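You operate a simulated robot arm through the tools that you are given. There is no shell and no other tool.

Carry out the task below with a simulated robot arm. There is one attempt and no reset: what you move stays moved.

## Task
Grip casting 95 in the vise, brush it clean, open the vise.
Fine: wind the vise in on it first, use the brown brush and put it back, wind the vise open after; the casting stays in it, the other stays dirty. Set down upright: brown brush. What is to be rubbed or washed off counts as gone when no trace of it is left.

It is judged by the outcome, as a careful person would: the job done as asked, and still so three seconds after it is handed in. It fails if anything else is knocked over, pushed out of place, dropped, spilled or broken.

## Robot
A 7-joint arm with a fingered hand, fixed in place. Base frame: the origin is on the floor under the middle of its stand, x ahead of it, y to its left, z up; the work surface is at about z = 800. Lengths are in mm, angles in rad, forces in N, time in s.
With the tool pointing down near the work surface it reaches from about 340 to 700 mm from the base axis. Its first joint turns from -1.204 to 3.002 rad. Payload 3.4 kg.
Tool frame: the origin (TCP) lies between the finger pads and is the grasp point; the fingertips stand 25 mm ahead of it; z points along the fingers, y is the line along which they close. The gripper opens to 88 mm; its body begins 29 mm behind the TCP. The gripper is a hand of 4 fingers: y runs from the thumb to the fingers, the wrist lies at [-13, -97, -162] in the tool frame.
Orientation is told as [roll, pitch, yaw] about the base's x, y, z axes, in that order, counted from this pose: with the fingers straight down and the wrist toward the robot, the tool's x, y and z point along [0, 1, 0], [1, 0, 0] and [0, 0, -1] of the base frame.

## Interface
- The arm moves only by the tool apply_moves. Its argument "targets" is a list of rows, each a list of 2 entries, a list of its own where there are three numbers: the shift along the base's x, y, z in mm, then the turn, a rotation vector about the base's x, y, z in rad. In form: [[[x, y, z], [wx, wy, wz]], ...]. A call has 1 to 20 rows; each row shifts and turns the commanded pose from where the row before left it. Rows are played at 5 a second. More than 50 mm and 0.15 rad between two rows, and nothing of the call is played. Where a pose cannot be reached the arm comes as near as it can. A force on the tool above 90 N (or 10 N above the force at the start of the call, whichever is more), or a blocked arm, ends the call early, and 0.2 s more pass. In this call time passes only in rows, and 0.2 s behind the last. The reply holds the time, the measured pose of the TCP, the force on the tool along the base axes, the opening and the grip force, in the units named above and with some noise, with the torque about the TCP (base axes, N m) and any sound that the robot's microphone picked up.
- Cameras (640 x 400 px; columns grow to the right, rows downward): "scene" is fixed at [50, 653, 1433.6]; the picture's right is [-0.74, -0.68, 0.00], its down [-0.28, 0.30, -0.91] and it looks along [0.62, -0.67, -0.41] (base axes); focal length 338 px, centre (320, 200). "wrist" rides on the gripper at [64, -83, -98] in the tool frame; the picture's right is [-0.62, 0.37, -0.69], its down [-0.71, -0.63, 0.30] and it looks along [-0.32, 0.68, 0.65] (tool axes); focal length 265 px, centre (320, 200). There is no depth. A picture from a camera that has moved, and an enlarged one, comes with that camera's place and axes in the base frame and with its lens.
- grab_frame(camera): a new picture of that camera. No time passes.
- slide_trunk(by): slides the trunk up (or, below 0, down) by that many mm; the arm rides with it, the base frame stays. It gives what a move gives, with no picture.
- finger_targets(index, middle, ring, thumb_bend, thumb_turn): sets how far each is bent, from 0 (flat) to 1 (curled in); at 0.3 the hand is open as for a grip, at 0.7 the pads meet at the TCP. One left out holds its place. A second passes; each finger stops where it meets its share of the squeeze, and holds until it gets a number again. It is the only way to open and close the hand. It gives what a move gives, with no picture; readings hold the bend of each and the force on the fingers (four entries, about 0 where the hand has none), thumb and palm. thumb_turn goes from beside the hand (0) to across from the fingers (1), as for a grip.
- enlarge(camera, box): a new picture of the part [left, top, right, bottom] of that camera's present view, enlarged. No time passes.
- sign_off(): hands the job in; it is judged then, once.

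Places have to be worked out from the pictures, the camera data and where the tool is seen. Open the gripper and draw the arm clear of the work before you hand the job in, unless the task says otherwise.

The tools are called after ">>>" as a command line: name --argument value ..., lists and objects as JSON in quotes. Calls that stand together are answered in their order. apply_moves: Moves the arm, as the interface text tells. Its arguments: {"type":"object","properties":{"targets":{"type":"array","items":{"type":"array"}}},"required":["targets"]} The other tools are called the same way: slide_trunk (by) moves the trunk up or down; finger_targets (index, middle, ring, thumb_bend, thumb_turn) moves the fingers one by one; grab_frame (camera) takes a picture; enlarge (camera, box) takes an enlarged picture of a part of a camera's view; sign_off () hands the job in.

At the start:

```text
time: 0.0
position: [529.9, -140.5, 1116.9]
orientation: [0.0, 0.0, 0.0]
ft_force: [-0.4, 0.2, 0.3]
wrist_torque: [0.0, 0.02, 0.0]
opening: 87.6
finger_force: 0.0
shape: jaw
bend: [0.3, 0.3, 0.3, 0.3, 0.98]
finger forces: [0.0, 0.0, 0.1, 0.0, 0.0, 0.1]
trunk travel left (down, up): [-725.0, 115.0]
```

scene: 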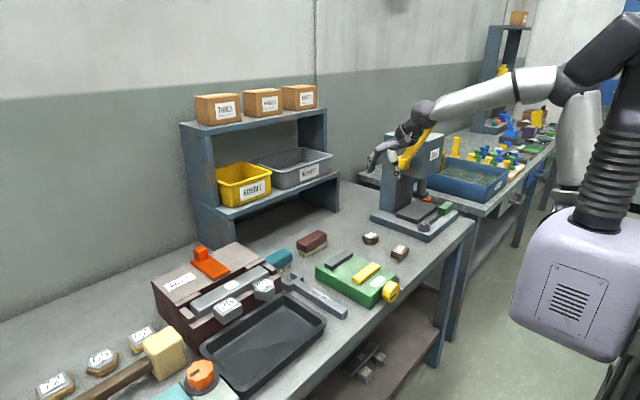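
wrist: 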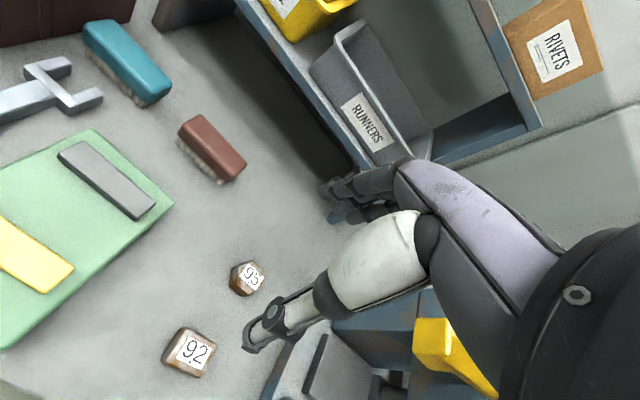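

The pictures show the bench with a green vise-like block (gray and yellow jaws, yellow knob), brown and teal brushes, and castings 92 and 95(?). I'll enlarge views to identify things.

>>> enlarge --camera "scene" --box '[260, 210, 440, 322]'

>>> enlarge --camera "wrist" --box '[0, 100, 320, 400]'

>>> enlarge --camera "wrist" --box '[150, 240, 290, 390]'

```text
3.56 times, centred on (350, 266) of scene
camera zoom: at [50.0, 653.0, 1433.6], right [-0.74, -0.68, 0.0], down [-0.28, 0.3, -0.91], along [0.62, -0.67, -0.41], focal length 1202 px, centre (213, -35)
```

zoom: 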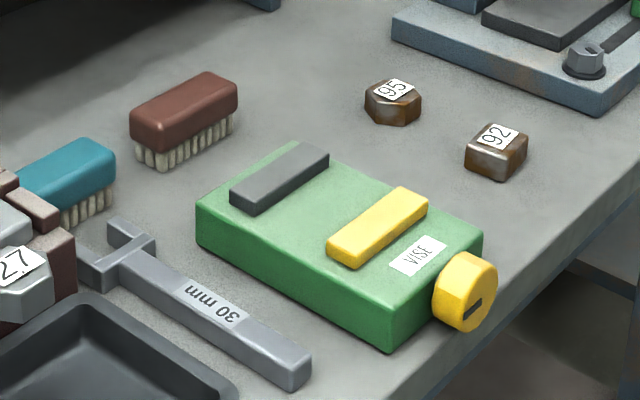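

```text
1.33 times, centred on (160, 250) of wrist
camera zoom: at [448.3, -75.9, 1215.3], right [0.37, -0.62, 0.69], down [-0.63, -0.71, -0.3], along [0.68, -0.32, -0.65], focal length 354 px, centre (533, 133)
```

zoom: 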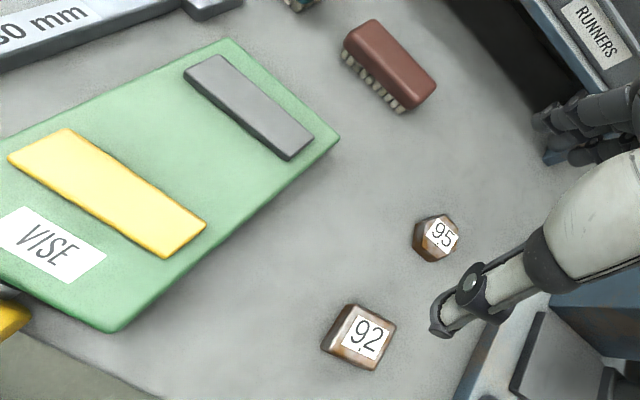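

```text
2.67 times, centred on (220, 315) of wrist
camera zoom: at [448.3, -75.9, 1215.3], right [0.37, -0.62, 0.69], down [-0.63, -0.71, -0.3], along [0.68, -0.32, -0.65], focal length 708 px, centre (587, -107)
```

zoom: 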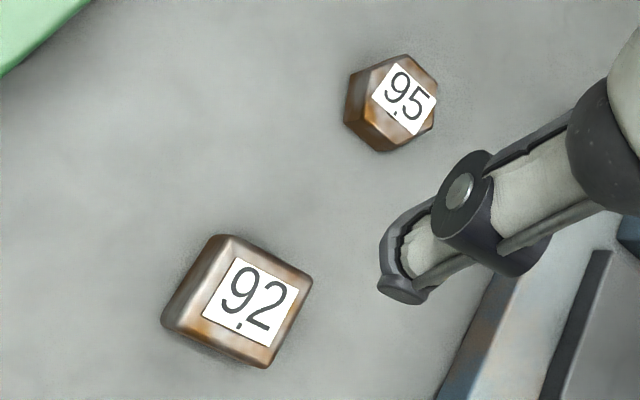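

The wrist view confirms the hexagonal casting is 95 (near x≈622, y≈-235) and the square one is 92. The vise spans about x 428–626, y -78–47, with the knob on the side facing the robot. I'll move the hand to look at the vise closer.

>>> apply_moves --targets '[[[-18, 22, -20], [0, 0, 0]], [[-18, 22, -20], [0, 0, 0]], [[-18, 22, -20], [0, 0, 0]], [[-18, 22, -20], [0, 0, 0]], [[-18, 22, -20], [0, 0, 0]], [[-18, 22, -20], [0, 0, 0]], [[-16, 25, -20], [0, 0, 0]]]'

>>> grab_frame --camera "wrist"

>>> grab_frame --camera "scene"

```text
time: 1.6
position: [413.0, 21.4, 1004.9]
orientation: [0.199, 0.03, -0.037]
ft_force: [0.4, -0.9, 0.0]
wrist_torque: [-0.02, 0.01, 0.03]
opening: 87.8
finger_force: 0.1
shape: jaw
bend: [0.3, 0.3, 0.3, 0.3, 0.98]
finger forces: [0.1, 0.1, 0.0, 0.0, 0.0, 0.0]
trunk travel left (down, up): [-725.0, 115.0]
stopped in row 7: the arm was blocked; the commanded pose is now the measured one
```

```text
taken
camera wrist: at [335.3, 67.9, 1117.0], right [0.36, -0.76, 0.55], down [-0.67, -0.62, -0.42], along [0.65, -0.21, -0.73], focal length 265 px, centre (320, 200)
```

wrist: 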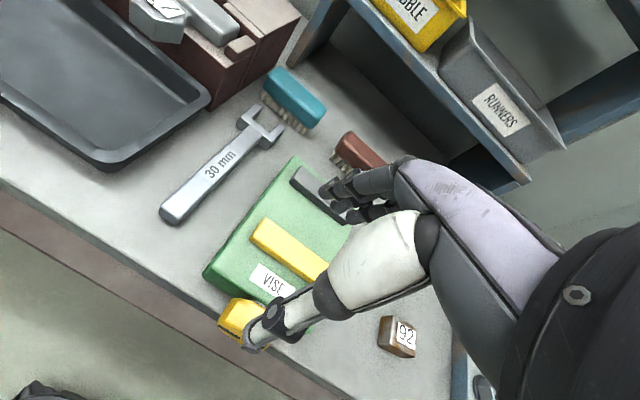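

```text
taken
```

scene: 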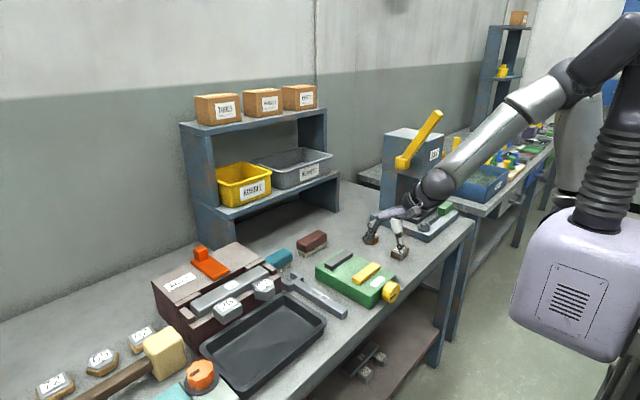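

The arm got blocked near (413,21,1005) with a slight tilt, since it was folded too tightly. I'll back off outward, undo the tilt and look again.

>>> apply_moves --targets '[[[30, -10, 0], [-0.1, -0.015, 0.018]], [[30, -10, 0], [-0.099, -0.015, 0.019]], [[20, -10, -20], [0, 0, 0]], [[0, 0, -30], [0, 0, 0]]]'

>>> grab_frame --camera "wrist"

```text
time: 2.6
position: [494.9, -7.4, 961.1]
orientation: [0.012, -0.016, -0.002]
ft_force: [0.5, -0.8, 0.3]
wrist_torque: [0.02, 0.05, -0.02]
opening: 87.5
finger_force: 0.0
shape: jaw
bend: [0.3, 0.3, 0.3, 0.3, 0.98]
finger forces: [0.1, 0.1, 0.0, 0.0, 0.0, 0.0]
trunk travel left (down, up): [-725.0, 115.0]
```

```text
taken
camera wrist: at [410.3, 56.6, 1059.0], right [0.36, -0.63, 0.69], down [-0.63, -0.71, -0.32], along [0.69, -0.32, -0.65], focal length 265 px, centre (320, 200)
```

wrist: 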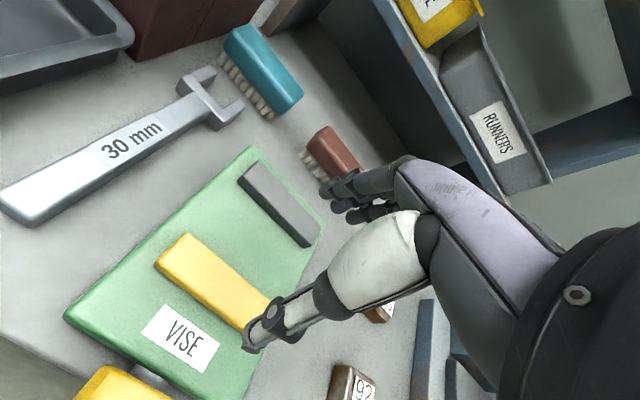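

The hand is upright again. I'll enlarge the vise area in this view to measure jaws.

>>> enlarge --camera "wrist" --box '[60, 130, 340, 400]'

>>> enlarge --camera "scene" --box '[305, 240, 425, 315]'

```text
1.48 times, centred on (200, 265) of wrist
camera zoom: at [410.3, 56.6, 1059.0], right [0.36, -0.63, 0.69], down [-0.63, -0.71, -0.32], along [0.69, -0.32, -0.65], focal length 393 px, centre (498, 104)
```

zoom: 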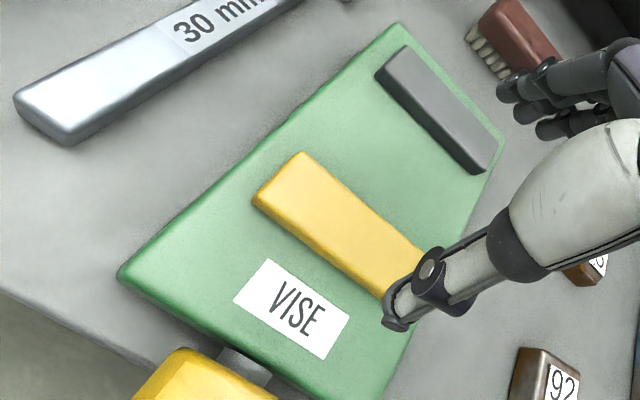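

```text
5.33 times, centred on (365, 278) of scene
camera zoom: at [50.0, 653.0, 1433.6], right [-0.74, -0.68, 0.0], down [-0.28, 0.3, -0.91], along [0.62, -0.67, -0.41], focal length 1803 px, centre (80, -213)
```

zoom: 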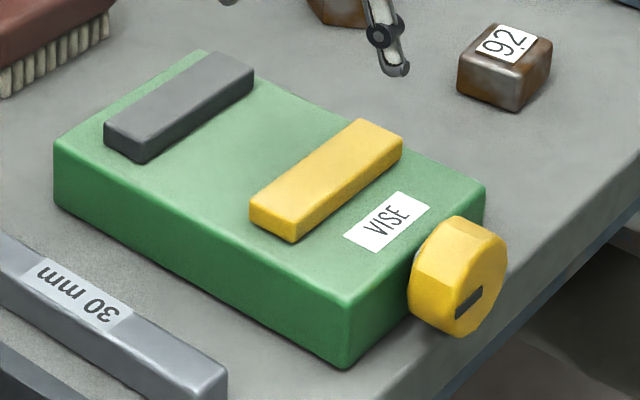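

Jaws stand about 12 mm above the vise top with a gap of about 70 mm. Next I move above casting 95 for a closer look at its orientation and size.

>>> apply_moves --targets '[[[18, -37, -4], [-0.006, 0.008, 0]], [[18, -37, -4], [-0.006, 0.008, 0]], [[18, -37, -4], [0, 0, 0]], [[18, -37, -4], [0, 0, 0]], [[18, -37, -4], [0, 0, 0]], [[18, -37, -4], [0, 0, 0]], [[20, -34, -7], [0, 0, 0]]]'

>>> grab_frame --camera "wrist"

>>> enlarge --camera "wrist" --box '[120, 200, 280, 300]'

>>> grab_frame --camera "scene"

```text
time: 4.2
position: [621.7, -266.2, 923.1]
orientation: [-0.015, 0.011, 0.0]
ft_force: [0.3, -0.2, -1.0]
wrist_torque: [0.02, -0.01, -0.01]
opening: 87.6
finger_force: 0.1
shape: jaw
bend: [0.3, 0.3, 0.3, 0.3, 0.98]
finger forces: [0.1, 0.0, 0.0, 0.1, 0.0, 0.1]
trunk travel left (down, up): [-725.0, 115.0]
```

```text
taken
camera wrist: at [540.0, -200.4, 1021.7], right [0.38, -0.61, 0.7], down [-0.63, -0.72, -0.29], along [0.68, -0.33, -0.66], focal length 265 px, centre (320, 200)
```

wrist: 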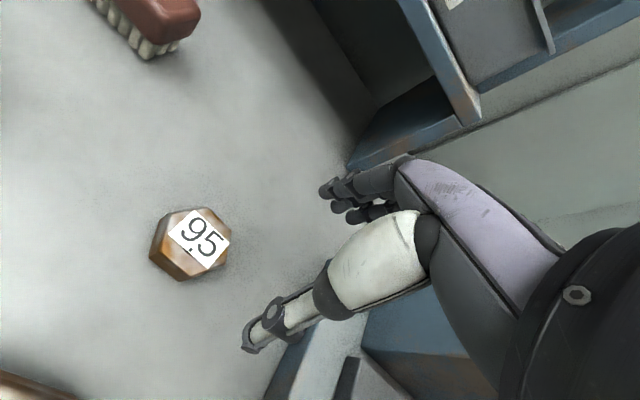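

```text
4.00 times, centred on (200, 250) of wrist
camera zoom: at [540.0, -200.4, 1021.7], right [0.38, -0.61, 0.7], down [-0.63, -0.72, -0.29], along [0.68, -0.33, -0.66], focal length 1062 px, centre (800, 0)
```

zoom: 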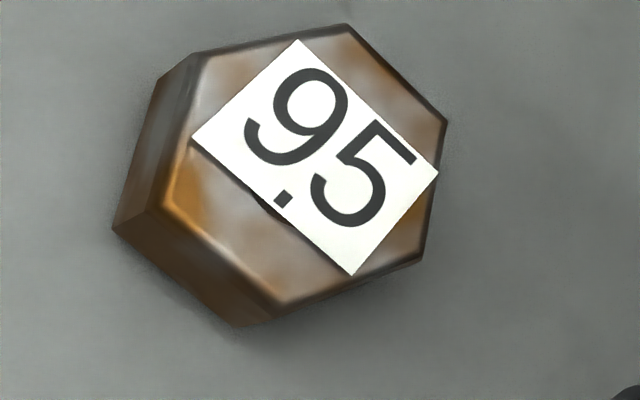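

```text
taken
```

scene: 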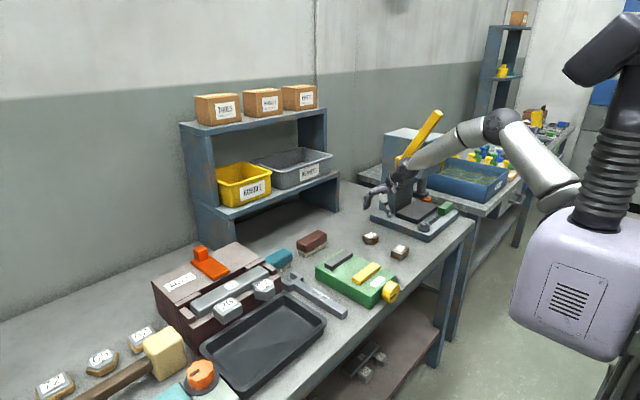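

Casting 95 is a hexagon centred near (619,-231), about 46 mm across flats along x, 25 mm tall, so its flats already match the vise jaws. I'll look at the hand's geometry from the scene camera.

>>> enlarge --camera "scene" --box '[340, 150, 460, 270]'

>>> enlarge --camera "wrist" --box '[220, 130, 460, 370]'

```text
3.33 times, centred on (400, 210) of scene
camera zoom: at [50.0, 653.0, 1433.6], right [-0.74, -0.68, 0.0], down [-0.28, 0.3, -0.91], along [0.62, -0.67, -0.41], focal length 1127 px, centre (53, 167)
```

zoom: 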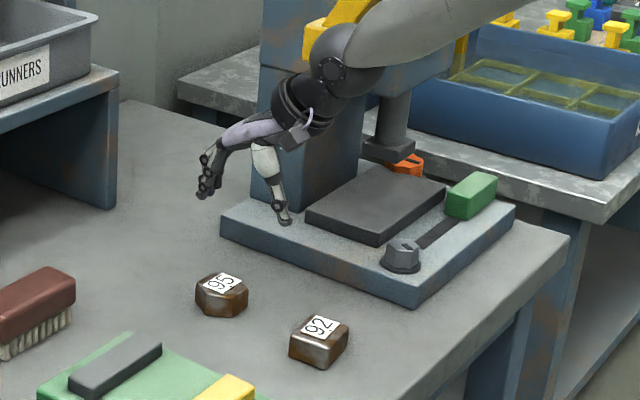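

```text
1.67 times, centred on (340, 250) of wrist
camera zoom: at [540.0, -200.4, 1021.7], right [0.38, -0.61, 0.7], down [-0.63, -0.72, -0.29], along [0.68, -0.33, -0.66], focal length 442 px, centre (287, 117)
```

zoom: 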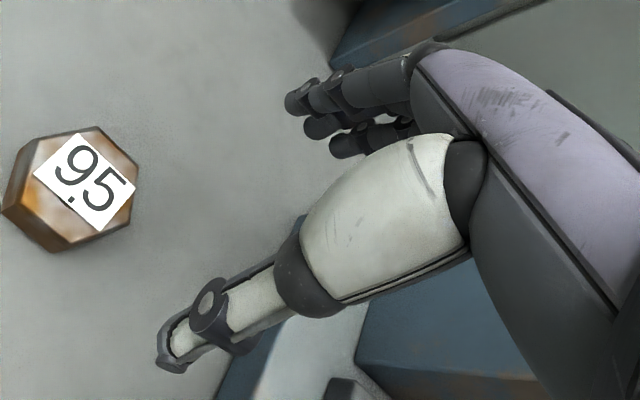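

The hand's thumb is on the robot side, fingers at the far side, closing along x, which suits the hex flats. I'll centre over the casting so thumb, index and middle meet the flats, then lower so only the top ~12 mm of the casting gets gripped (fingertips must clear the jaws later).

>>> apply_moves --targets '[[[-1, 20, 0], [0.012, -0.011, 0]], [[-2, 20, 0], [0, 0, 0]], [[0, 0, -20], [0, 0, 0]], [[0, 0, -15], [0, 0, 0]]]'

>>> grab_frame --camera "wrist"

>>> enlarge --camera "scene" --box '[340, 180, 430, 270]'

```text
time: 5.2
position: [616.6, -223.2, 889.7]
orientation: [-0.006, 0.001, 0.0]
ft_force: [0.5, -0.2, -1.2]
wrist_torque: [0.0, -0.04, -0.01]
opening: 87.7
finger_force: 0.1
shape: jaw
bend: [0.3, 0.3, 0.3, 0.3, 0.98]
finger forces: [0.0, 0.1, 0.0, 0.0, 0.0, 0.0]
trunk travel left (down, up): [-725.0, 115.0]
```

```text
taken
camera wrist: at [534.7, -159.6, 987.1], right [0.37, -0.62, 0.7], down [-0.63, -0.72, -0.3], along [0.68, -0.33, -0.65], focal length 265 px, centre (320, 200)
```

wrist: 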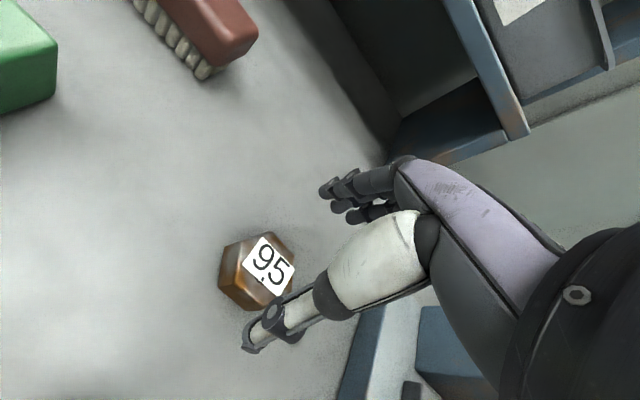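

```text
4.44 times, centred on (385, 225) of scene
camera zoom: at [50.0, 653.0, 1433.6], right [-0.74, -0.68, 0.0], down [-0.28, 0.3, -0.91], along [0.62, -0.67, -0.41], focal length 1503 px, centre (31, 89)
```

zoom: 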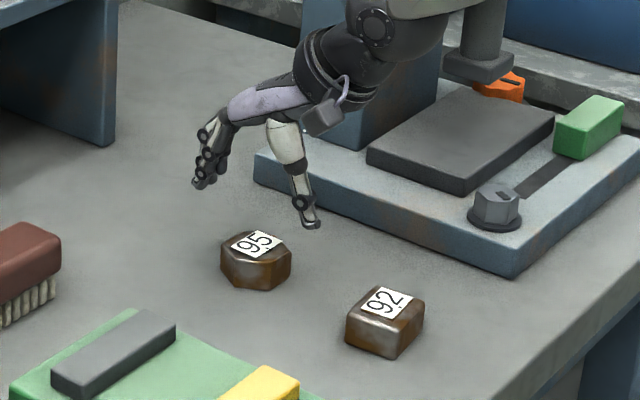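

Camera pose gives TCP at about (617.7,-223.6,889). I nudge to (619,-226) and lower to z≈838.

>>> apply_moves --targets '[[[1, -2, -20], [0, 0, 0]], [[0, 0, -16], [0, 0, 0]], [[0, 0, -14], [0, 0, 0]]]'

>>> grab_frame --camera "wrist"

>>> enlarge --camera "scene" --box '[340, 180, 430, 270]'

```text
time: 6.0
position: [618.5, -225.5, 838.8]
orientation: [-0.002, 0.0, 0.001]
ft_force: [-1.2, 0.2, -0.3]
wrist_torque: [0.01, 0.01, -0.01]
opening: 87.5
finger_force: 0.1
shape: jaw
bend: [0.3, 0.3, 0.3, 0.3, 0.98]
finger forces: [0.1, 0.0, 0.0, 0.1, 0.1, 0.0]
trunk travel left (down, up): [-725.0, 115.0]
```

```text
taken
camera wrist: at [536.9, -161.8, 936.3], right [0.37, -0.62, 0.7], down [-0.63, -0.72, -0.3], along [0.68, -0.33, -0.65], focal length 265 px, centre (320, 200)
```

wrist: 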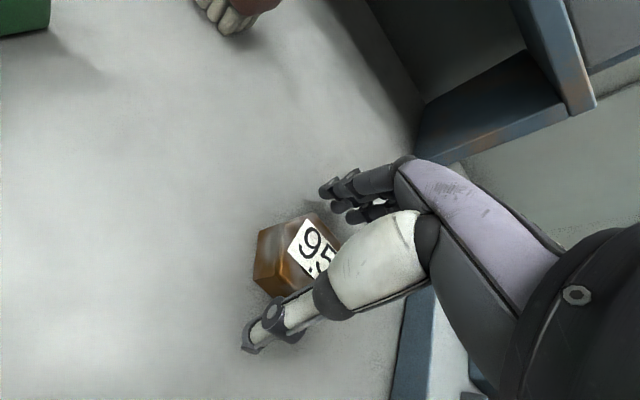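

```text
4.44 times, centred on (385, 225) of scene
camera zoom: at [50.0, 653.0, 1433.6], right [-0.74, -0.68, 0.0], down [-0.28, 0.3, -0.91], along [0.62, -0.67, -0.41], focal length 1503 px, centre (31, 89)
```

zoom: 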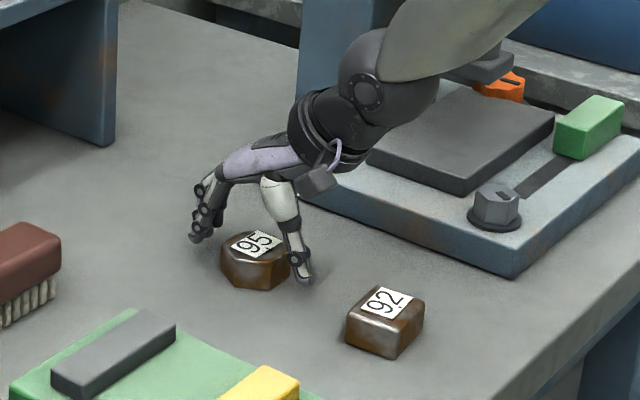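

Hand is straddling casting 95 with tips about 13 mm above the table. Closing thumb, index and middle gently.

>>> finger_targets --index 0.46 --middle 0.46 --thumb_bend 0.46

>>> enlarge --camera "scene" --box '[340, 180, 430, 270]'

>>> enlarge --camera "wrist" --box '[220, 150, 420, 370]'

```text
time: 7.0
position: [619.0, -225.8, 839.1]
orientation: [-0.006, 0.001, 0.001]
ft_force: [-0.3, -0.4, 0.4]
wrist_torque: [0.01, 0.01, 0.01]
opening: 51.1
finger_force: 0.1
shape: fingers
bend: [0.46, 0.46, 0.3, 0.46, 0.98]
finger forces: [0.0, 0.1, 0.0, 0.0, 0.0, 0.1]
trunk travel left (down, up): [-725.0, 115.0]
```

```text
4.44 times, centred on (385, 225) of scene
camera zoom: at [50.0, 653.0, 1433.6], right [-0.74, -0.68, 0.0], down [-0.28, 0.3, -0.91], along [0.62, -0.67, -0.41], focal length 1503 px, centre (31, 89)
```

zoom: 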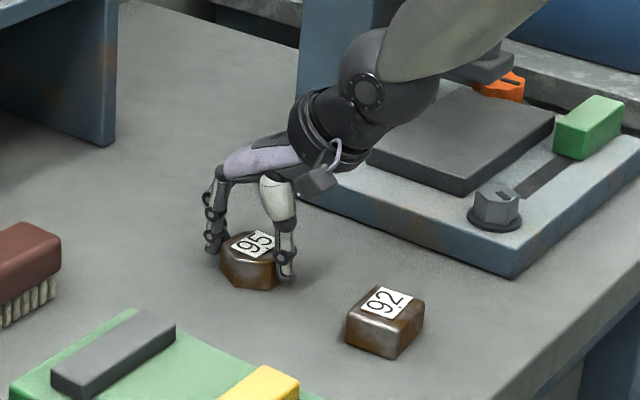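

```text
1.82 times, centred on (320, 260) of wrist
camera zoom: at [536.5, -161.6, 936.8], right [0.37, -0.62, 0.7], down [-0.63, -0.72, -0.3], along [0.68, -0.33, -0.65], focal length 483 px, centre (320, 91)
```

zoom: 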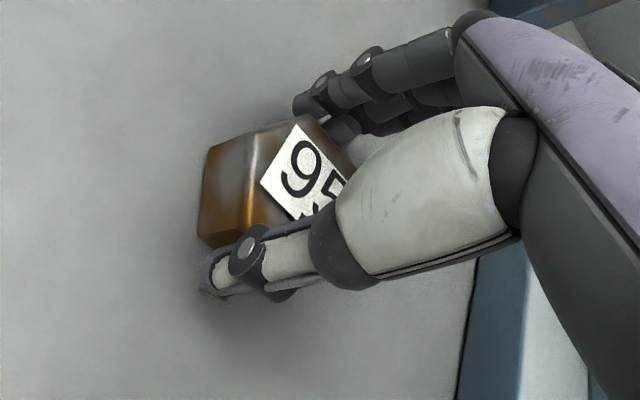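

No contact yet (opening 51). Closing further to squeeze.

>>> finger_targets --index 0.6 --middle 0.6 --thumb_bend 0.6

>>> enlarge --camera "scene" --box '[340, 180, 430, 270]'

>>> enlarge --camera "wrist" --box '[220, 150, 420, 370]'

```text
time: 8.0
position: [618.4, -227.2, 838.6]
orientation: [-0.004, -0.001, -0.001]
ft_force: [0.5, -0.8, 0.3]
wrist_torque: [0.0, -0.01, 0.02]
opening: 41.9
finger_force: 9.0
shape: fingers
bend: [0.52, 0.54, 0.3, 0.49, 0.96]
finger forces: [4.9, 4.7, 0.0, 0.1, 8.9, 0.0]
trunk travel left (down, up): [-725.0, 115.0]
```

```text
4.44 times, centred on (385, 225) of scene
camera zoom: at [50.0, 653.0, 1433.6], right [-0.74, -0.68, 0.0], down [-0.28, 0.3, -0.91], along [0.62, -0.67, -0.41], focal length 1503 px, centre (31, 89)
```

zoom: 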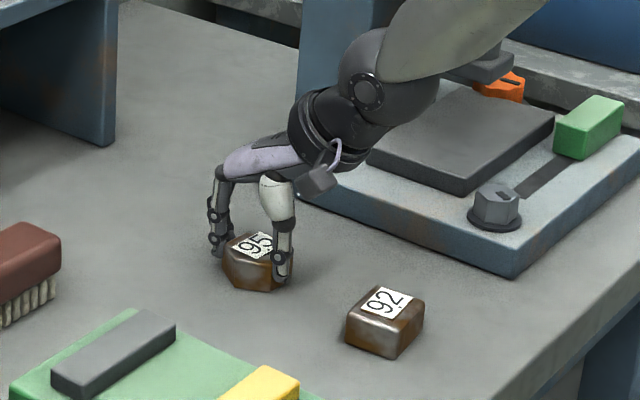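

```text
1.82 times, centred on (320, 260) of wrist
camera zoom: at [536.5, -161.6, 936.9], right [0.37, -0.62, 0.7], down [-0.63, -0.72, -0.3], along [0.68, -0.33, -0.65], focal length 483 px, centre (320, 91)
```

zoom: 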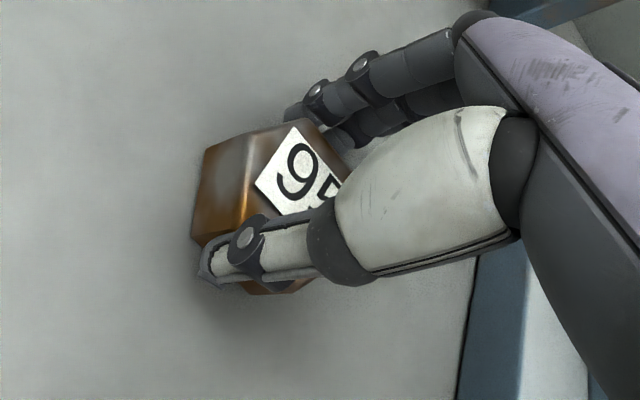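

Gripped with about 9 N on thumb versus index and middle. Lifting slowly and checking.

>>> apply_moves --targets '[[[0, 0, 10], [0, 0, 0]], [[0, 0, 20], [0, 0, 0]], [[0, 0, 20], [0, 0, 0]], [[0, 0, 20], [0, 0, 0]]]'

>>> enlarge --camera "scene" --box '[340, 160, 430, 250]'

>>> enlarge --camera "wrist" --box '[220, 150, 420, 370]'

```text
time: 9.0
position: [618.0, -227.5, 910.4]
orientation: [-0.006, 0.0, 0.001]
ft_force: [-0.5, -0.9, -0.6]
wrist_torque: [0.02, 0.02, -0.02]
opening: 42.1
finger_force: 9.1
shape: fingers
bend: [0.52, 0.54, 0.3, 0.49, 0.96]
finger forces: [4.7, 4.3, 0.0, 0.0, 9.0, 0.0]
trunk travel left (down, up): [-725.0, 115.0]
```

```text
4.44 times, centred on (385, 205) of scene
camera zoom: at [50.0, 653.0, 1433.6], right [-0.74, -0.68, 0.0], down [-0.28, 0.3, -0.91], along [0.62, -0.67, -0.41], focal length 1503 px, centre (31, 178)
```

zoom: 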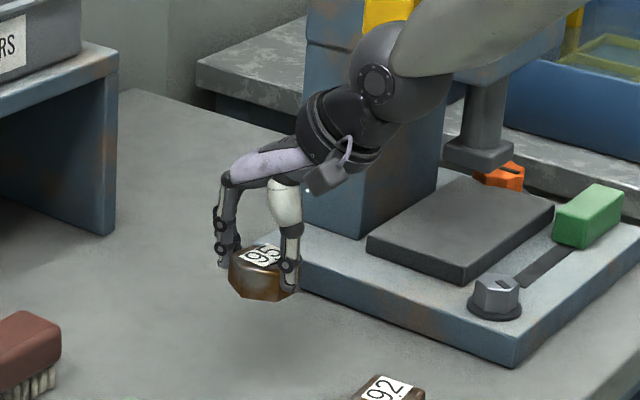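

```text
1.82 times, centred on (320, 260) of wrist
camera zoom: at [535.7, -162.3, 1007.5], right [0.37, -0.62, 0.7], down [-0.63, -0.72, -0.3], along [0.68, -0.33, -0.65], focal length 483 px, centre (320, 91)
```

zoom: 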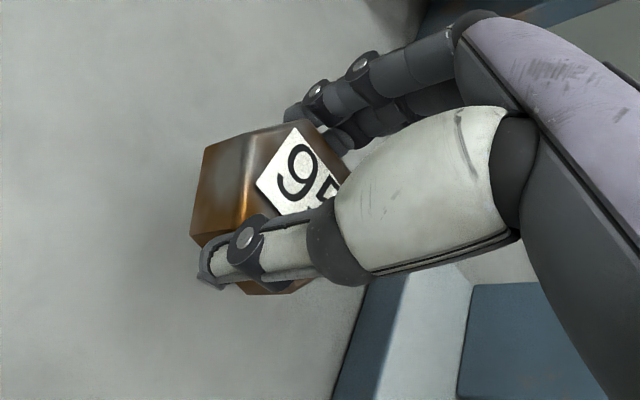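

The casting lifted cleanly. I'll enlarge to check whether it has turned slightly in the grip.

>>> enlarge --camera "wrist" --box '[270, 190, 350, 290]'

>>> enlarge --camera "scene" --box '[365, 185, 395, 210]'

```text
4.00 times, centred on (310, 240) of wrist
camera zoom: at [535.7, -162.3, 1007.5], right [0.37, -0.62, 0.7], down [-0.63, -0.72, -0.3], along [0.68, -0.33, -0.65], focal length 1062 px, centre (360, 40)
```

zoom: 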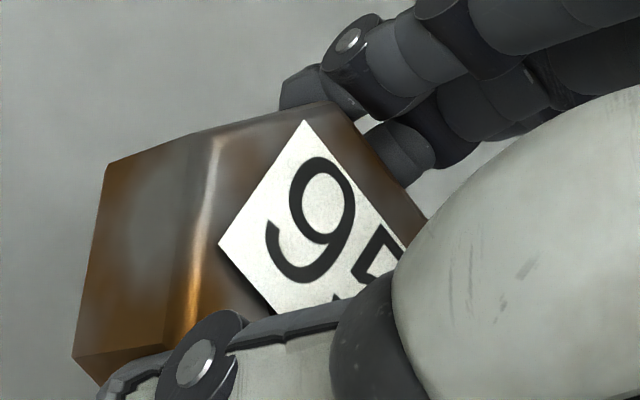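

```text
16.00 times, centred on (380, 198) of scene
camera zoom: at [50.0, 653.0, 1433.6], right [-0.74, -0.68, 0.0], down [-0.28, 0.3, -0.91], along [0.62, -0.67, -0.41], focal length 5410 px, centre (-640, 240)
```

zoom: 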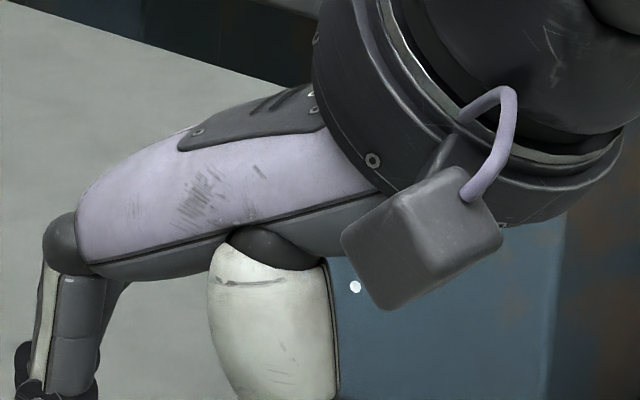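

The label shows the casting yawed about -4° in the hand, centre offset about (-1.5,-7.5) mm from TCP. I'll carry it above the vise gap, correcting the yaw on the way.

>>> apply_moves --targets '[[[-5, 10, 15], [0, 0, 0.008]], [[-11, 30, 10], [0, 0, 0.01]], [[-11, 30, 5], [0, 0, 0.01]], [[-11, 30, 0], [0, 0, 0.01]], [[-11, 30, 0], [0, 0, 0.01]], [[-11, 30, 0], [0, 0, 0.01]], [[-11, 30, 0], [0, 0, 0.01]], [[-11, 30, 0], [0, 0, 0]], [[-5, 4, 0], [0, 0, 0]]]'

>>> grab_frame --camera "wrist"

>>> enlarge --camera "scene" --box '[300, 180, 440, 310]'

```text
time: 11.0
position: [536.1, -11.3, 943.4]
orientation: [0.037, 0.0, 0.034]
ft_force: [0.0, -0.4, -1.3]
wrist_torque: [-0.01, -0.03, 0.01]
opening: 42.1
finger_force: 8.9
shape: fingers
bend: [0.52, 0.55, 0.3, 0.49, 0.96]
finger forces: [4.8, 4.3, 0.1, 0.1, 8.9, 0.0]
trunk travel left (down, up): [-725.0, 115.0]
```

```text
taken
camera wrist: at [452.0, 46.2, 1044.2], right [0.39, -0.63, 0.67], down [-0.61, -0.72, -0.33], along [0.69, -0.28, -0.67], focal length 265 px, centre (320, 200)
```

wrist: 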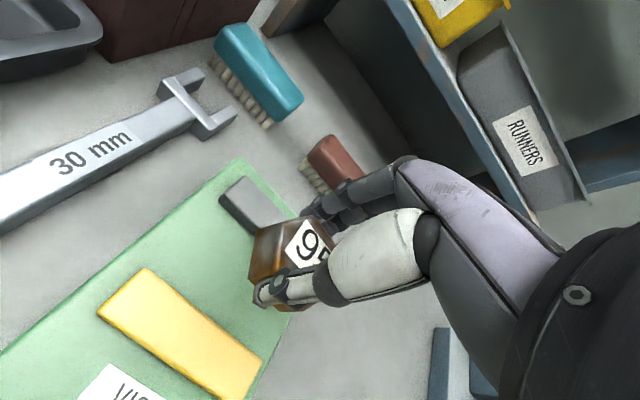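

```text
3.08 times, centred on (370, 245) of scene
camera zoom: at [50.0, 653.0, 1433.6], right [-0.74, -0.68, 0.0], down [-0.28, 0.3, -0.91], along [0.62, -0.67, -0.41], focal length 1040 px, centre (166, 62)
```

zoom: 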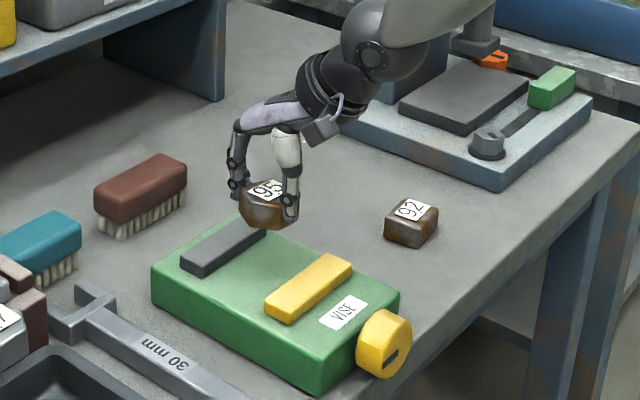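

The arm may still be settling; I'll send a tiny hold move and re-read.

>>> apply_moves --targets '[[[0, 0, 0], [0, 0, 0]], [[0, 0, 0], [0, 0, 0]]]'

>>> grab_frame --camera "wrist"

```text
time: 11.6
position: [536.7, -8.9, 946.5]
orientation: [0.036, -0.003, 0.038]
ft_force: [-1.6, -0.3, -0.7]
wrist_torque: [0.02, -0.01, 0.01]
opening: 41.6
finger_force: 8.8
shape: fingers
bend: [0.52, 0.55, 0.3, 0.49, 0.96]
finger forces: [4.7, 4.1, 0.0, 0.1, 8.9, 0.1]
trunk travel left (down, up): [-725.0, 115.0]
```

```text
taken
camera wrist: at [451.6, 48.2, 1046.0], right [0.39, -0.63, 0.67], down [-0.6, -0.73, -0.33], along [0.7, -0.27, -0.66], focal length 265 px, centre (320, 200)
```

wrist: 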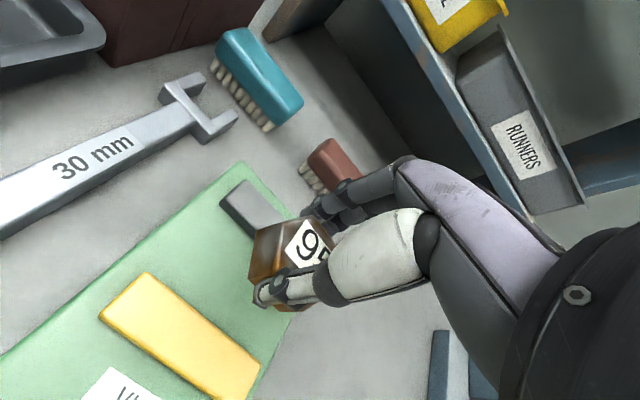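

The arm isn't quite reaching the commanded yaw here; I'll take the yaw correction back and descend a bit, since the jaws will square the casting anyway.

>>> apply_moves --targets '[[[0, 0, -10], [0, 0, -0.04]], [[0, 0, -10], [0, 0, -0.03]], [[0, 0, 0], [0, 0, 0]]]'

>>> grab_frame --camera "wrist"

```text
time: 12.4
position: [538.5, -9.5, 943.2]
orientation: [0.049, -0.01, -0.004]
ft_force: [0.7, -0.3, -0.7]
wrist_torque: [0.01, 0.0, 0.0]
opening: 41.9
finger_force: 9.2
shape: fingers
bend: [0.52, 0.55, 0.3, 0.49, 0.96]
finger forces: [4.7, 4.2, 0.0, 0.0, 8.9, 0.0]
out of reach, approached as far as the arm can: row 1, 2
trunk travel left (down, up): [-725.0, 115.0]
```

```text
taken
camera wrist: at [455.4, 50.8, 1044.5], right [0.36, -0.65, 0.66], down [-0.63, -0.7, -0.34], along [0.69, -0.29, -0.66], focal length 265 px, centre (320, 200)
```

wrist: 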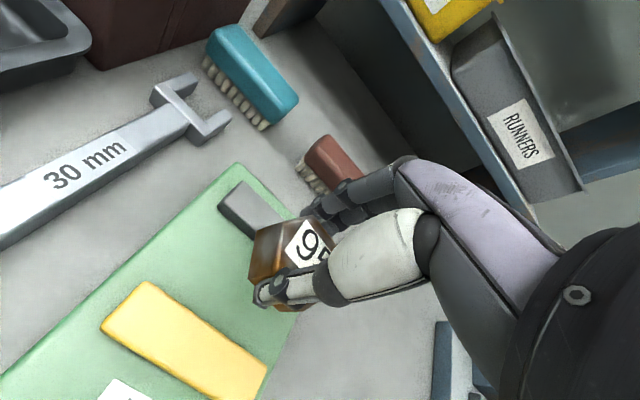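

Still limited. I'll look at the whole arm posture from the scene camera before deciding.

>>> grab_frame --camera "scene"

```text
taken
```

scene: 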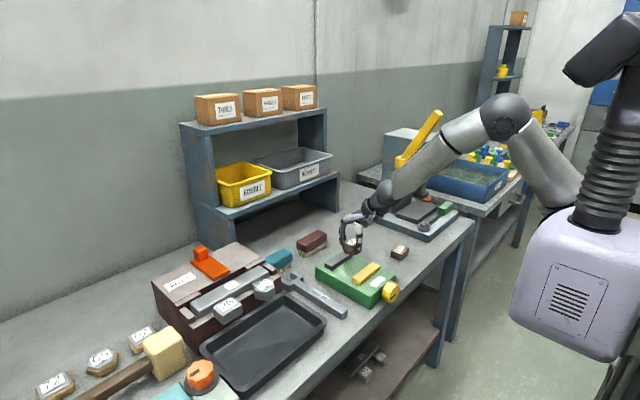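

The arm is reaching across from its right side, so the wrist seems to want a positive yaw. Since the hexagon repeats every 60°, I'll try turning the hand toward +60° yaw in place and see if the arm gets freer.

>>> apply_moves --targets '[[[0, 0, 5], [0, 0, 0.1]], [[0, 0, 5], [0, 0, 0.12]], [[0, 0, 0], [0, 0, 0.12]], [[0, 0, 0], [0, 0, 0.12]]]'

>>> grab_frame --camera "scene"

```text
time: 13.4
position: [530.7, -3.6, 938.9]
orientation: [-0.004, 0.0, 0.46]
ft_force: [0.6, 0.4, -0.4]
wrist_torque: [0.0, -0.01, -0.01]
opening: 42.0
finger_force: 9.2
shape: fingers
bend: [0.52, 0.55, 0.3, 0.49, 0.96]
finger forces: [4.7, 4.2, 0.1, 0.0, 8.9, 0.1]
trunk travel left (down, up): [-725.0, 115.0]
```

```text
taken
```

scene: 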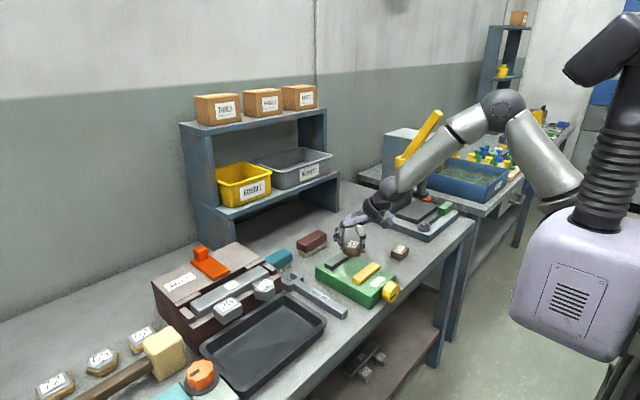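

Much better: pose reached exactly with yaw 0.46. Continue to yaw ≈1.11 so the hex is again square to the jaws.

>>> apply_moves --targets '[[[0, 0, 0], [0, 0, 0.12]], [[-2, 0, 0], [0, 0, 0.12]], [[-2, 0, 0], [0, 0, 0.12]], [[-2, -2, 0], [0, 0, 0.12]], [[0, 0, 0], [0, 0, 0.12]], [[0, 0, 0], [0, 0, 0.057]], [[0, 0, 0], [0, 0, 0]]]'

>>> grab_frame --camera "wrist"

>>> enlarge --camera "scene" --box '[300, 190, 420, 310]'

```text
time: 15.0
position: [525.5, -5.7, 941.0]
orientation: [-0.005, 0.001, 1.118]
ft_force: [-0.4, -0.1, -0.6]
wrist_torque: [0.02, 0.04, 0.01]
opening: 42.0
finger_force: 9.4
shape: fingers
bend: [0.52, 0.55, 0.3, 0.49, 0.96]
finger forces: [4.7, 4.2, 0.1, 0.0, 8.9, 0.0]
trunk travel left (down, up): [-725.0, 115.0]
```

```text
taken
camera wrist: at [431.6, -51.9, 1038.2], right [0.72, 0.06, 0.7], down [0.37, -0.88, -0.3], along [0.59, 0.47, -0.65], focal length 265 px, centre (320, 200)
```

wrist: 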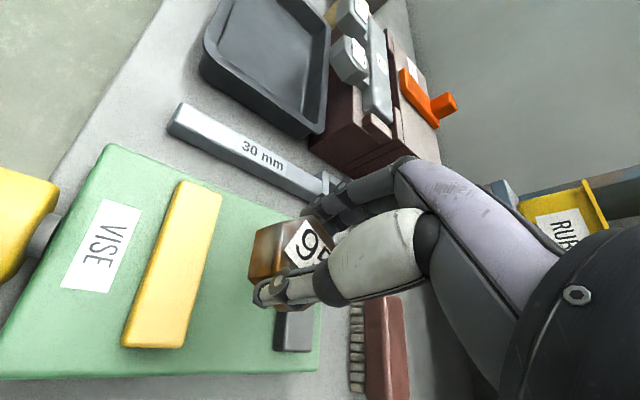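

```text
3.33 times, centred on (360, 250) of scene
camera zoom: at [50.0, 653.0, 1433.6], right [-0.74, -0.68, 0.0], down [-0.28, 0.3, -0.91], along [0.62, -0.67, -0.41], focal length 1127 px, centre (187, 33)
```

zoom: 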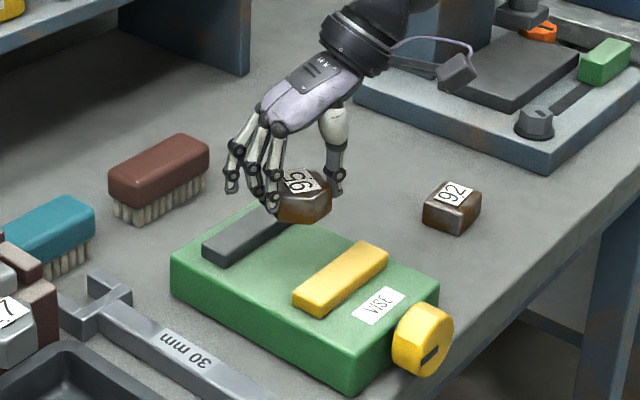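

The casting is now over the gap centre (gap x≈497–565). The ring finger would hover over the grey jaw, so I'll open it further out of the way and check.

>>> finger_targets --ring 0.05

>>> enlarge --camera "scene" --box '[300, 190, 420, 310]'

```text
time: 16.0
position: [526.2, -4.0, 939.3]
orientation: [-0.007, 0.0, 1.115]
ft_force: [-0.3, 0.4, -1.9]
wrist_torque: [0.02, 0.04, 0.0]
opening: 41.9
finger_force: 8.7
shape: fingers
bend: [0.52, 0.55, 0.05, 0.49, 0.96]
finger forces: [4.7, 4.0, 0.0, 0.0, 8.9, 0.1]
trunk travel left (down, up): [-725.0, 115.0]
```

```text
3.33 times, centred on (360, 250) of scene
camera zoom: at [50.0, 653.0, 1433.6], right [-0.74, -0.68, 0.0], down [-0.28, 0.3, -0.91], along [0.62, -0.67, -0.41], focal length 1127 px, centre (187, 33)
```

zoom: 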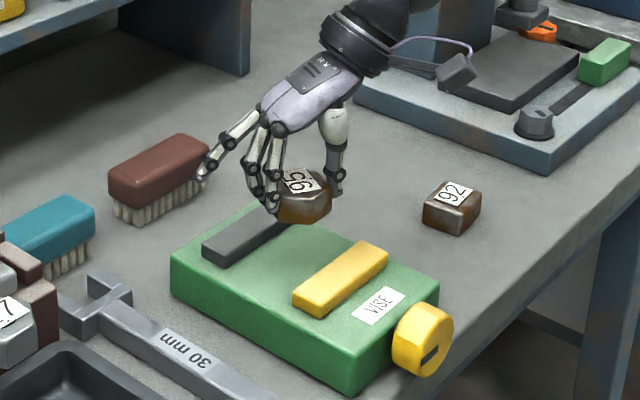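

Ring finger is clear. Lowering the casting between the jaws in stages, watching force.

>>> apply_moves --targets '[[[0, 0, -15], [0, 0, 0]], [[0, 0, -15], [0, 0, 0]], [[0, 0, -15], [0, 0, 0]], [[0, 0, -6], [0, 0, 0]]]'

>>> enlarge --camera "scene" --box '[320, 220, 410, 300]'

>>> grab_frame --camera "wrist"

```text
time: 17.0
position: [525.5, -5.4, 888.9]
orientation: [-0.005, 0.0, 1.115]
ft_force: [0.8, 0.2, -1.9]
wrist_torque: [-0.03, 0.01, 0.02]
opening: 42.0
finger_force: 8.6
shape: fingers
bend: [0.52, 0.55, 0.05, 0.49, 0.96]
finger forces: [4.6, 4.1, 0.0, 0.0, 8.9, 0.0]
trunk travel left (down, up): [-725.0, 115.0]
```

```text
5.00 times, centred on (365, 260) of scene
camera zoom: at [50.0, 653.0, 1433.6], right [-0.74, -0.68, 0.0], down [-0.28, 0.3, -0.91], along [0.62, -0.67, -0.41], focal length 1690 px, centre (95, -100)
```

zoom: 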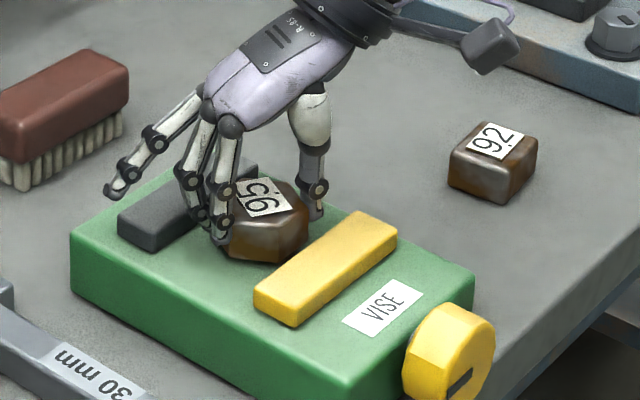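

```text
taken
camera wrist: at [431.9, -52.0, 987.6], right [0.72, 0.06, 0.7], down [0.37, -0.88, -0.3], along [0.6, 0.47, -0.65], focal length 265 px, centre (320, 200)
```

wrist: 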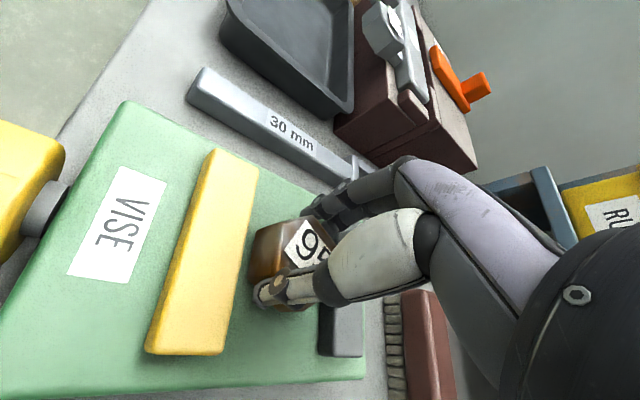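

Casting sits between the jaws, just above the vise bed. Lowering in small steps.

>>> apply_moves --targets '[[[0, 0, -3], [0, 0, 0]], [[0, 0, -3], [0, 0, 0]]]'

>>> apply_moves --targets '[[[0, 0, -2], [0, 0, 0]]]'

```text
time: 17.6
position: [524.7, -4.1, 884.8]
orientation: [-0.007, -0.002, 1.115]
ft_force: [0.0, 0.1, 4.9]
wrist_torque: [0.02, -0.02, -0.03]
opening: 42.0
finger_force: 8.8
shape: fingers
bend: [0.52, 0.55, 0.05, 0.49, 0.96]
finger forces: [4.8, 4.5, 0.1, 0.0, 9.3, 0.1]
trunk travel left (down, up): [-725.0, 115.0]
```

```text
time: 18.0
position: [524.9, -4.9, 883.1]
orientation: [-0.009, -0.004, 1.114]
ft_force: [0.9, -0.3, 12.9]
wrist_torque: [0.02, -0.06, 0.02]
opening: 41.9
finger_force: 9.6
shape: fingers
bend: [0.53, 0.55, 0.05, 0.5, 0.96]
finger forces: [4.9, 4.7, 0.0, 0.1, 9.4, 0.0]
trunk travel left (down, up): [-725.0, 115.0]
```

Contact force appeared (about 13 N) at TCP z≈883. Checking whether the casting is seated on the bed.

>>> enlarge --camera "scene" --box '[340, 240, 400, 290]'

>>> enlarge --camera "wrist" --box '[220, 180, 380, 340]'

```text
8.00 times, centred on (370, 265) of scene
camera zoom: at [50.0, 653.0, 1433.6], right [-0.74, -0.68, 0.0], down [-0.28, 0.3, -0.91], along [0.62, -0.67, -0.41], focal length 2705 px, centre (-80, -320)
```

zoom: 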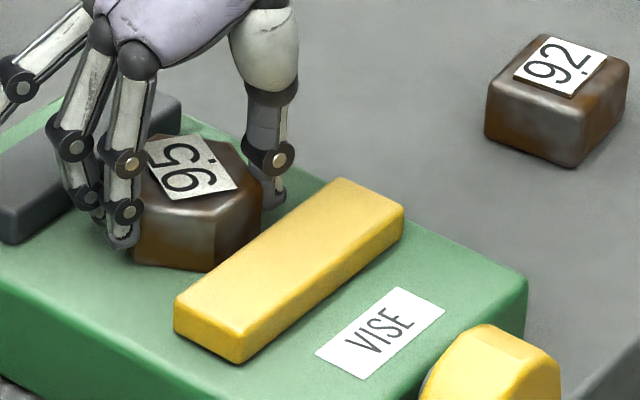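

```text
2.50 times, centred on (300, 260) of wrist
camera zoom: at [430.5, -51.3, 980.7], right [0.71, 0.06, 0.7], down [0.37, -0.88, -0.3], along [0.6, 0.47, -0.65], focal length 664 px, centre (370, 50)
```

zoom: 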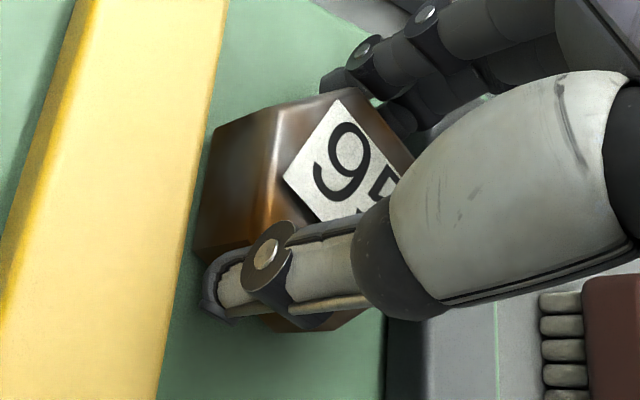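

The casting is seated on the bed and parallel to the jaws. I'll relieve the pressure slightly, open the fingers a little so they don't hit the grey jaw, then rise.

>>> apply_moves --targets '[[[0, 0, 1], [0, 0, 0]]]'

>>> finger_targets --index 0.47 --middle 0.48 --thumb_bend 0.44

>>> enlarge --camera "scene" --box '[340, 240, 400, 290]'

>>> enlarge --camera "wrist" --box '[220, 180, 380, 340]'

```text
time: 18.4
position: [524.4, -4.5, 883.5]
orientation: [-0.006, -0.001, 1.115]
ft_force: [1.8, 0.1, 10.5]
wrist_torque: [0.02, -0.06, -0.03]
opening: 41.8
finger_force: 10.0
shape: fingers
bend: [0.53, 0.55, 0.05, 0.5, 0.96]
finger forces: [5.2, 4.9, 0.0, 0.0, 9.4, 0.1]
trunk travel left (down, up): [-725.0, 115.0]
```

```text
time: 19.4
position: [524.9, -4.0, 883.0]
orientation: [-0.005, 0.0, 1.115]
ft_force: [0.0, -0.2, 0.1]
wrist_torque: [0.04, 0.01, 0.04]
opening: 51.3
finger_force: 0.0
shape: fingers
bend: [0.47, 0.48, 0.05, 0.44, 0.97]
finger forces: [0.0, 0.0, 0.0, 0.1, 0.1, 0.1]
trunk travel left (down, up): [-725.0, 115.0]
```

```text
8.00 times, centred on (370, 265) of scene
camera zoom: at [50.0, 653.0, 1433.6], right [-0.74, -0.68, 0.0], down [-0.28, 0.3, -0.91], along [0.62, -0.67, -0.41], focal length 2705 px, centre (-80, -320)
```

zoom: 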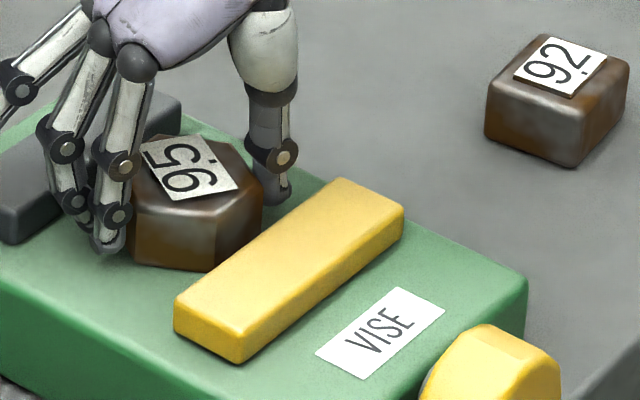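

```text
2.50 times, centred on (300, 260) of wrist
camera zoom: at [431.1, -51.1, 980.4], right [0.72, 0.06, 0.7], down [0.37, -0.88, -0.3], along [0.59, 0.47, -0.65], focal length 664 px, centre (370, 50)
```

zoom: 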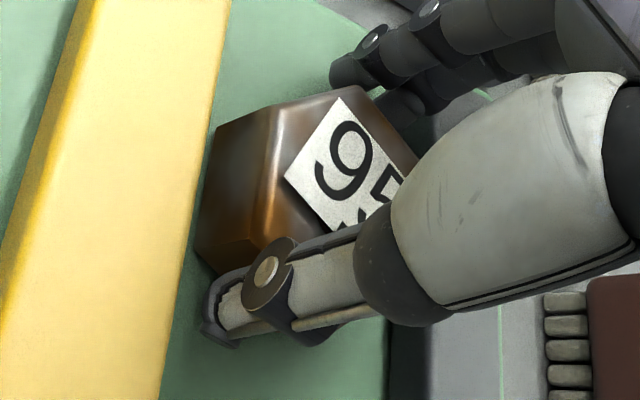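

Released; the casting rests on the bed. Raising straight up and checking that it stays.

>>> apply_moves --targets '[[[0, 0, 8], [0, 0, 0]], [[0, 0, 12], [0, 0, 0]], [[0, 0, 20], [0, 0, 0]], [[0, 0, 20], [0, 0, 0]], [[0, 0, 20], [0, 0, 0]]]'

>>> grab_frame --camera "wrist"

>>> enlarge --camera "scene" --box '[310, 220, 430, 310]'

```text
time: 20.6
position: [523.1, -5.0, 964.4]
orientation: [-0.003, 0.001, 1.116]
ft_force: [0.1, 0.5, -0.3]
wrist_torque: [0.01, 0.03, 0.04]
opening: 51.0
finger_force: 0.1
shape: fingers
bend: [0.47, 0.48, 0.05, 0.44, 0.97]
finger forces: [0.1, 0.0, 0.1, 0.1, 0.0, 0.0]
trunk travel left (down, up): [-725.0, 115.0]
```

```text
taken
camera wrist: at [429.6, -51.9, 1061.4], right [0.72, 0.06, 0.7], down [0.37, -0.88, -0.3], along [0.59, 0.47, -0.65], focal length 265 px, centre (320, 200)
```

wrist: 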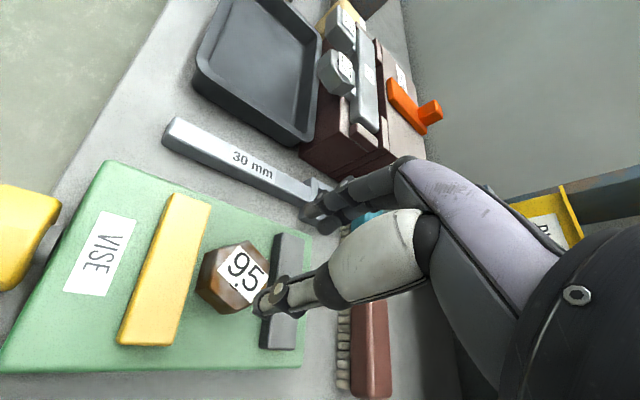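

```text
4.44 times, centred on (370, 265) of scene
camera zoom: at [50.0, 653.0, 1433.6], right [-0.74, -0.68, 0.0], down [-0.28, 0.3, -0.91], along [0.62, -0.67, -0.41], focal length 1503 px, centre (98, -89)
```

zoom: 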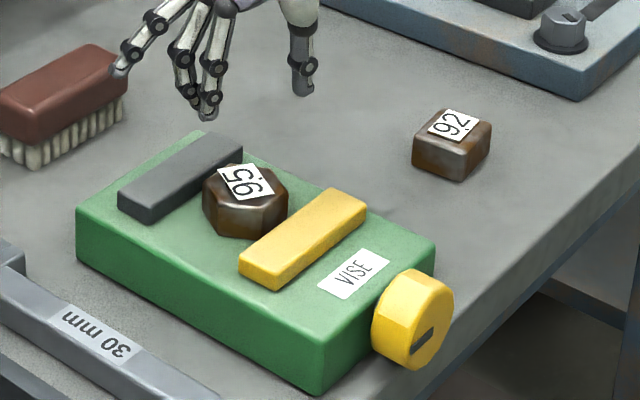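

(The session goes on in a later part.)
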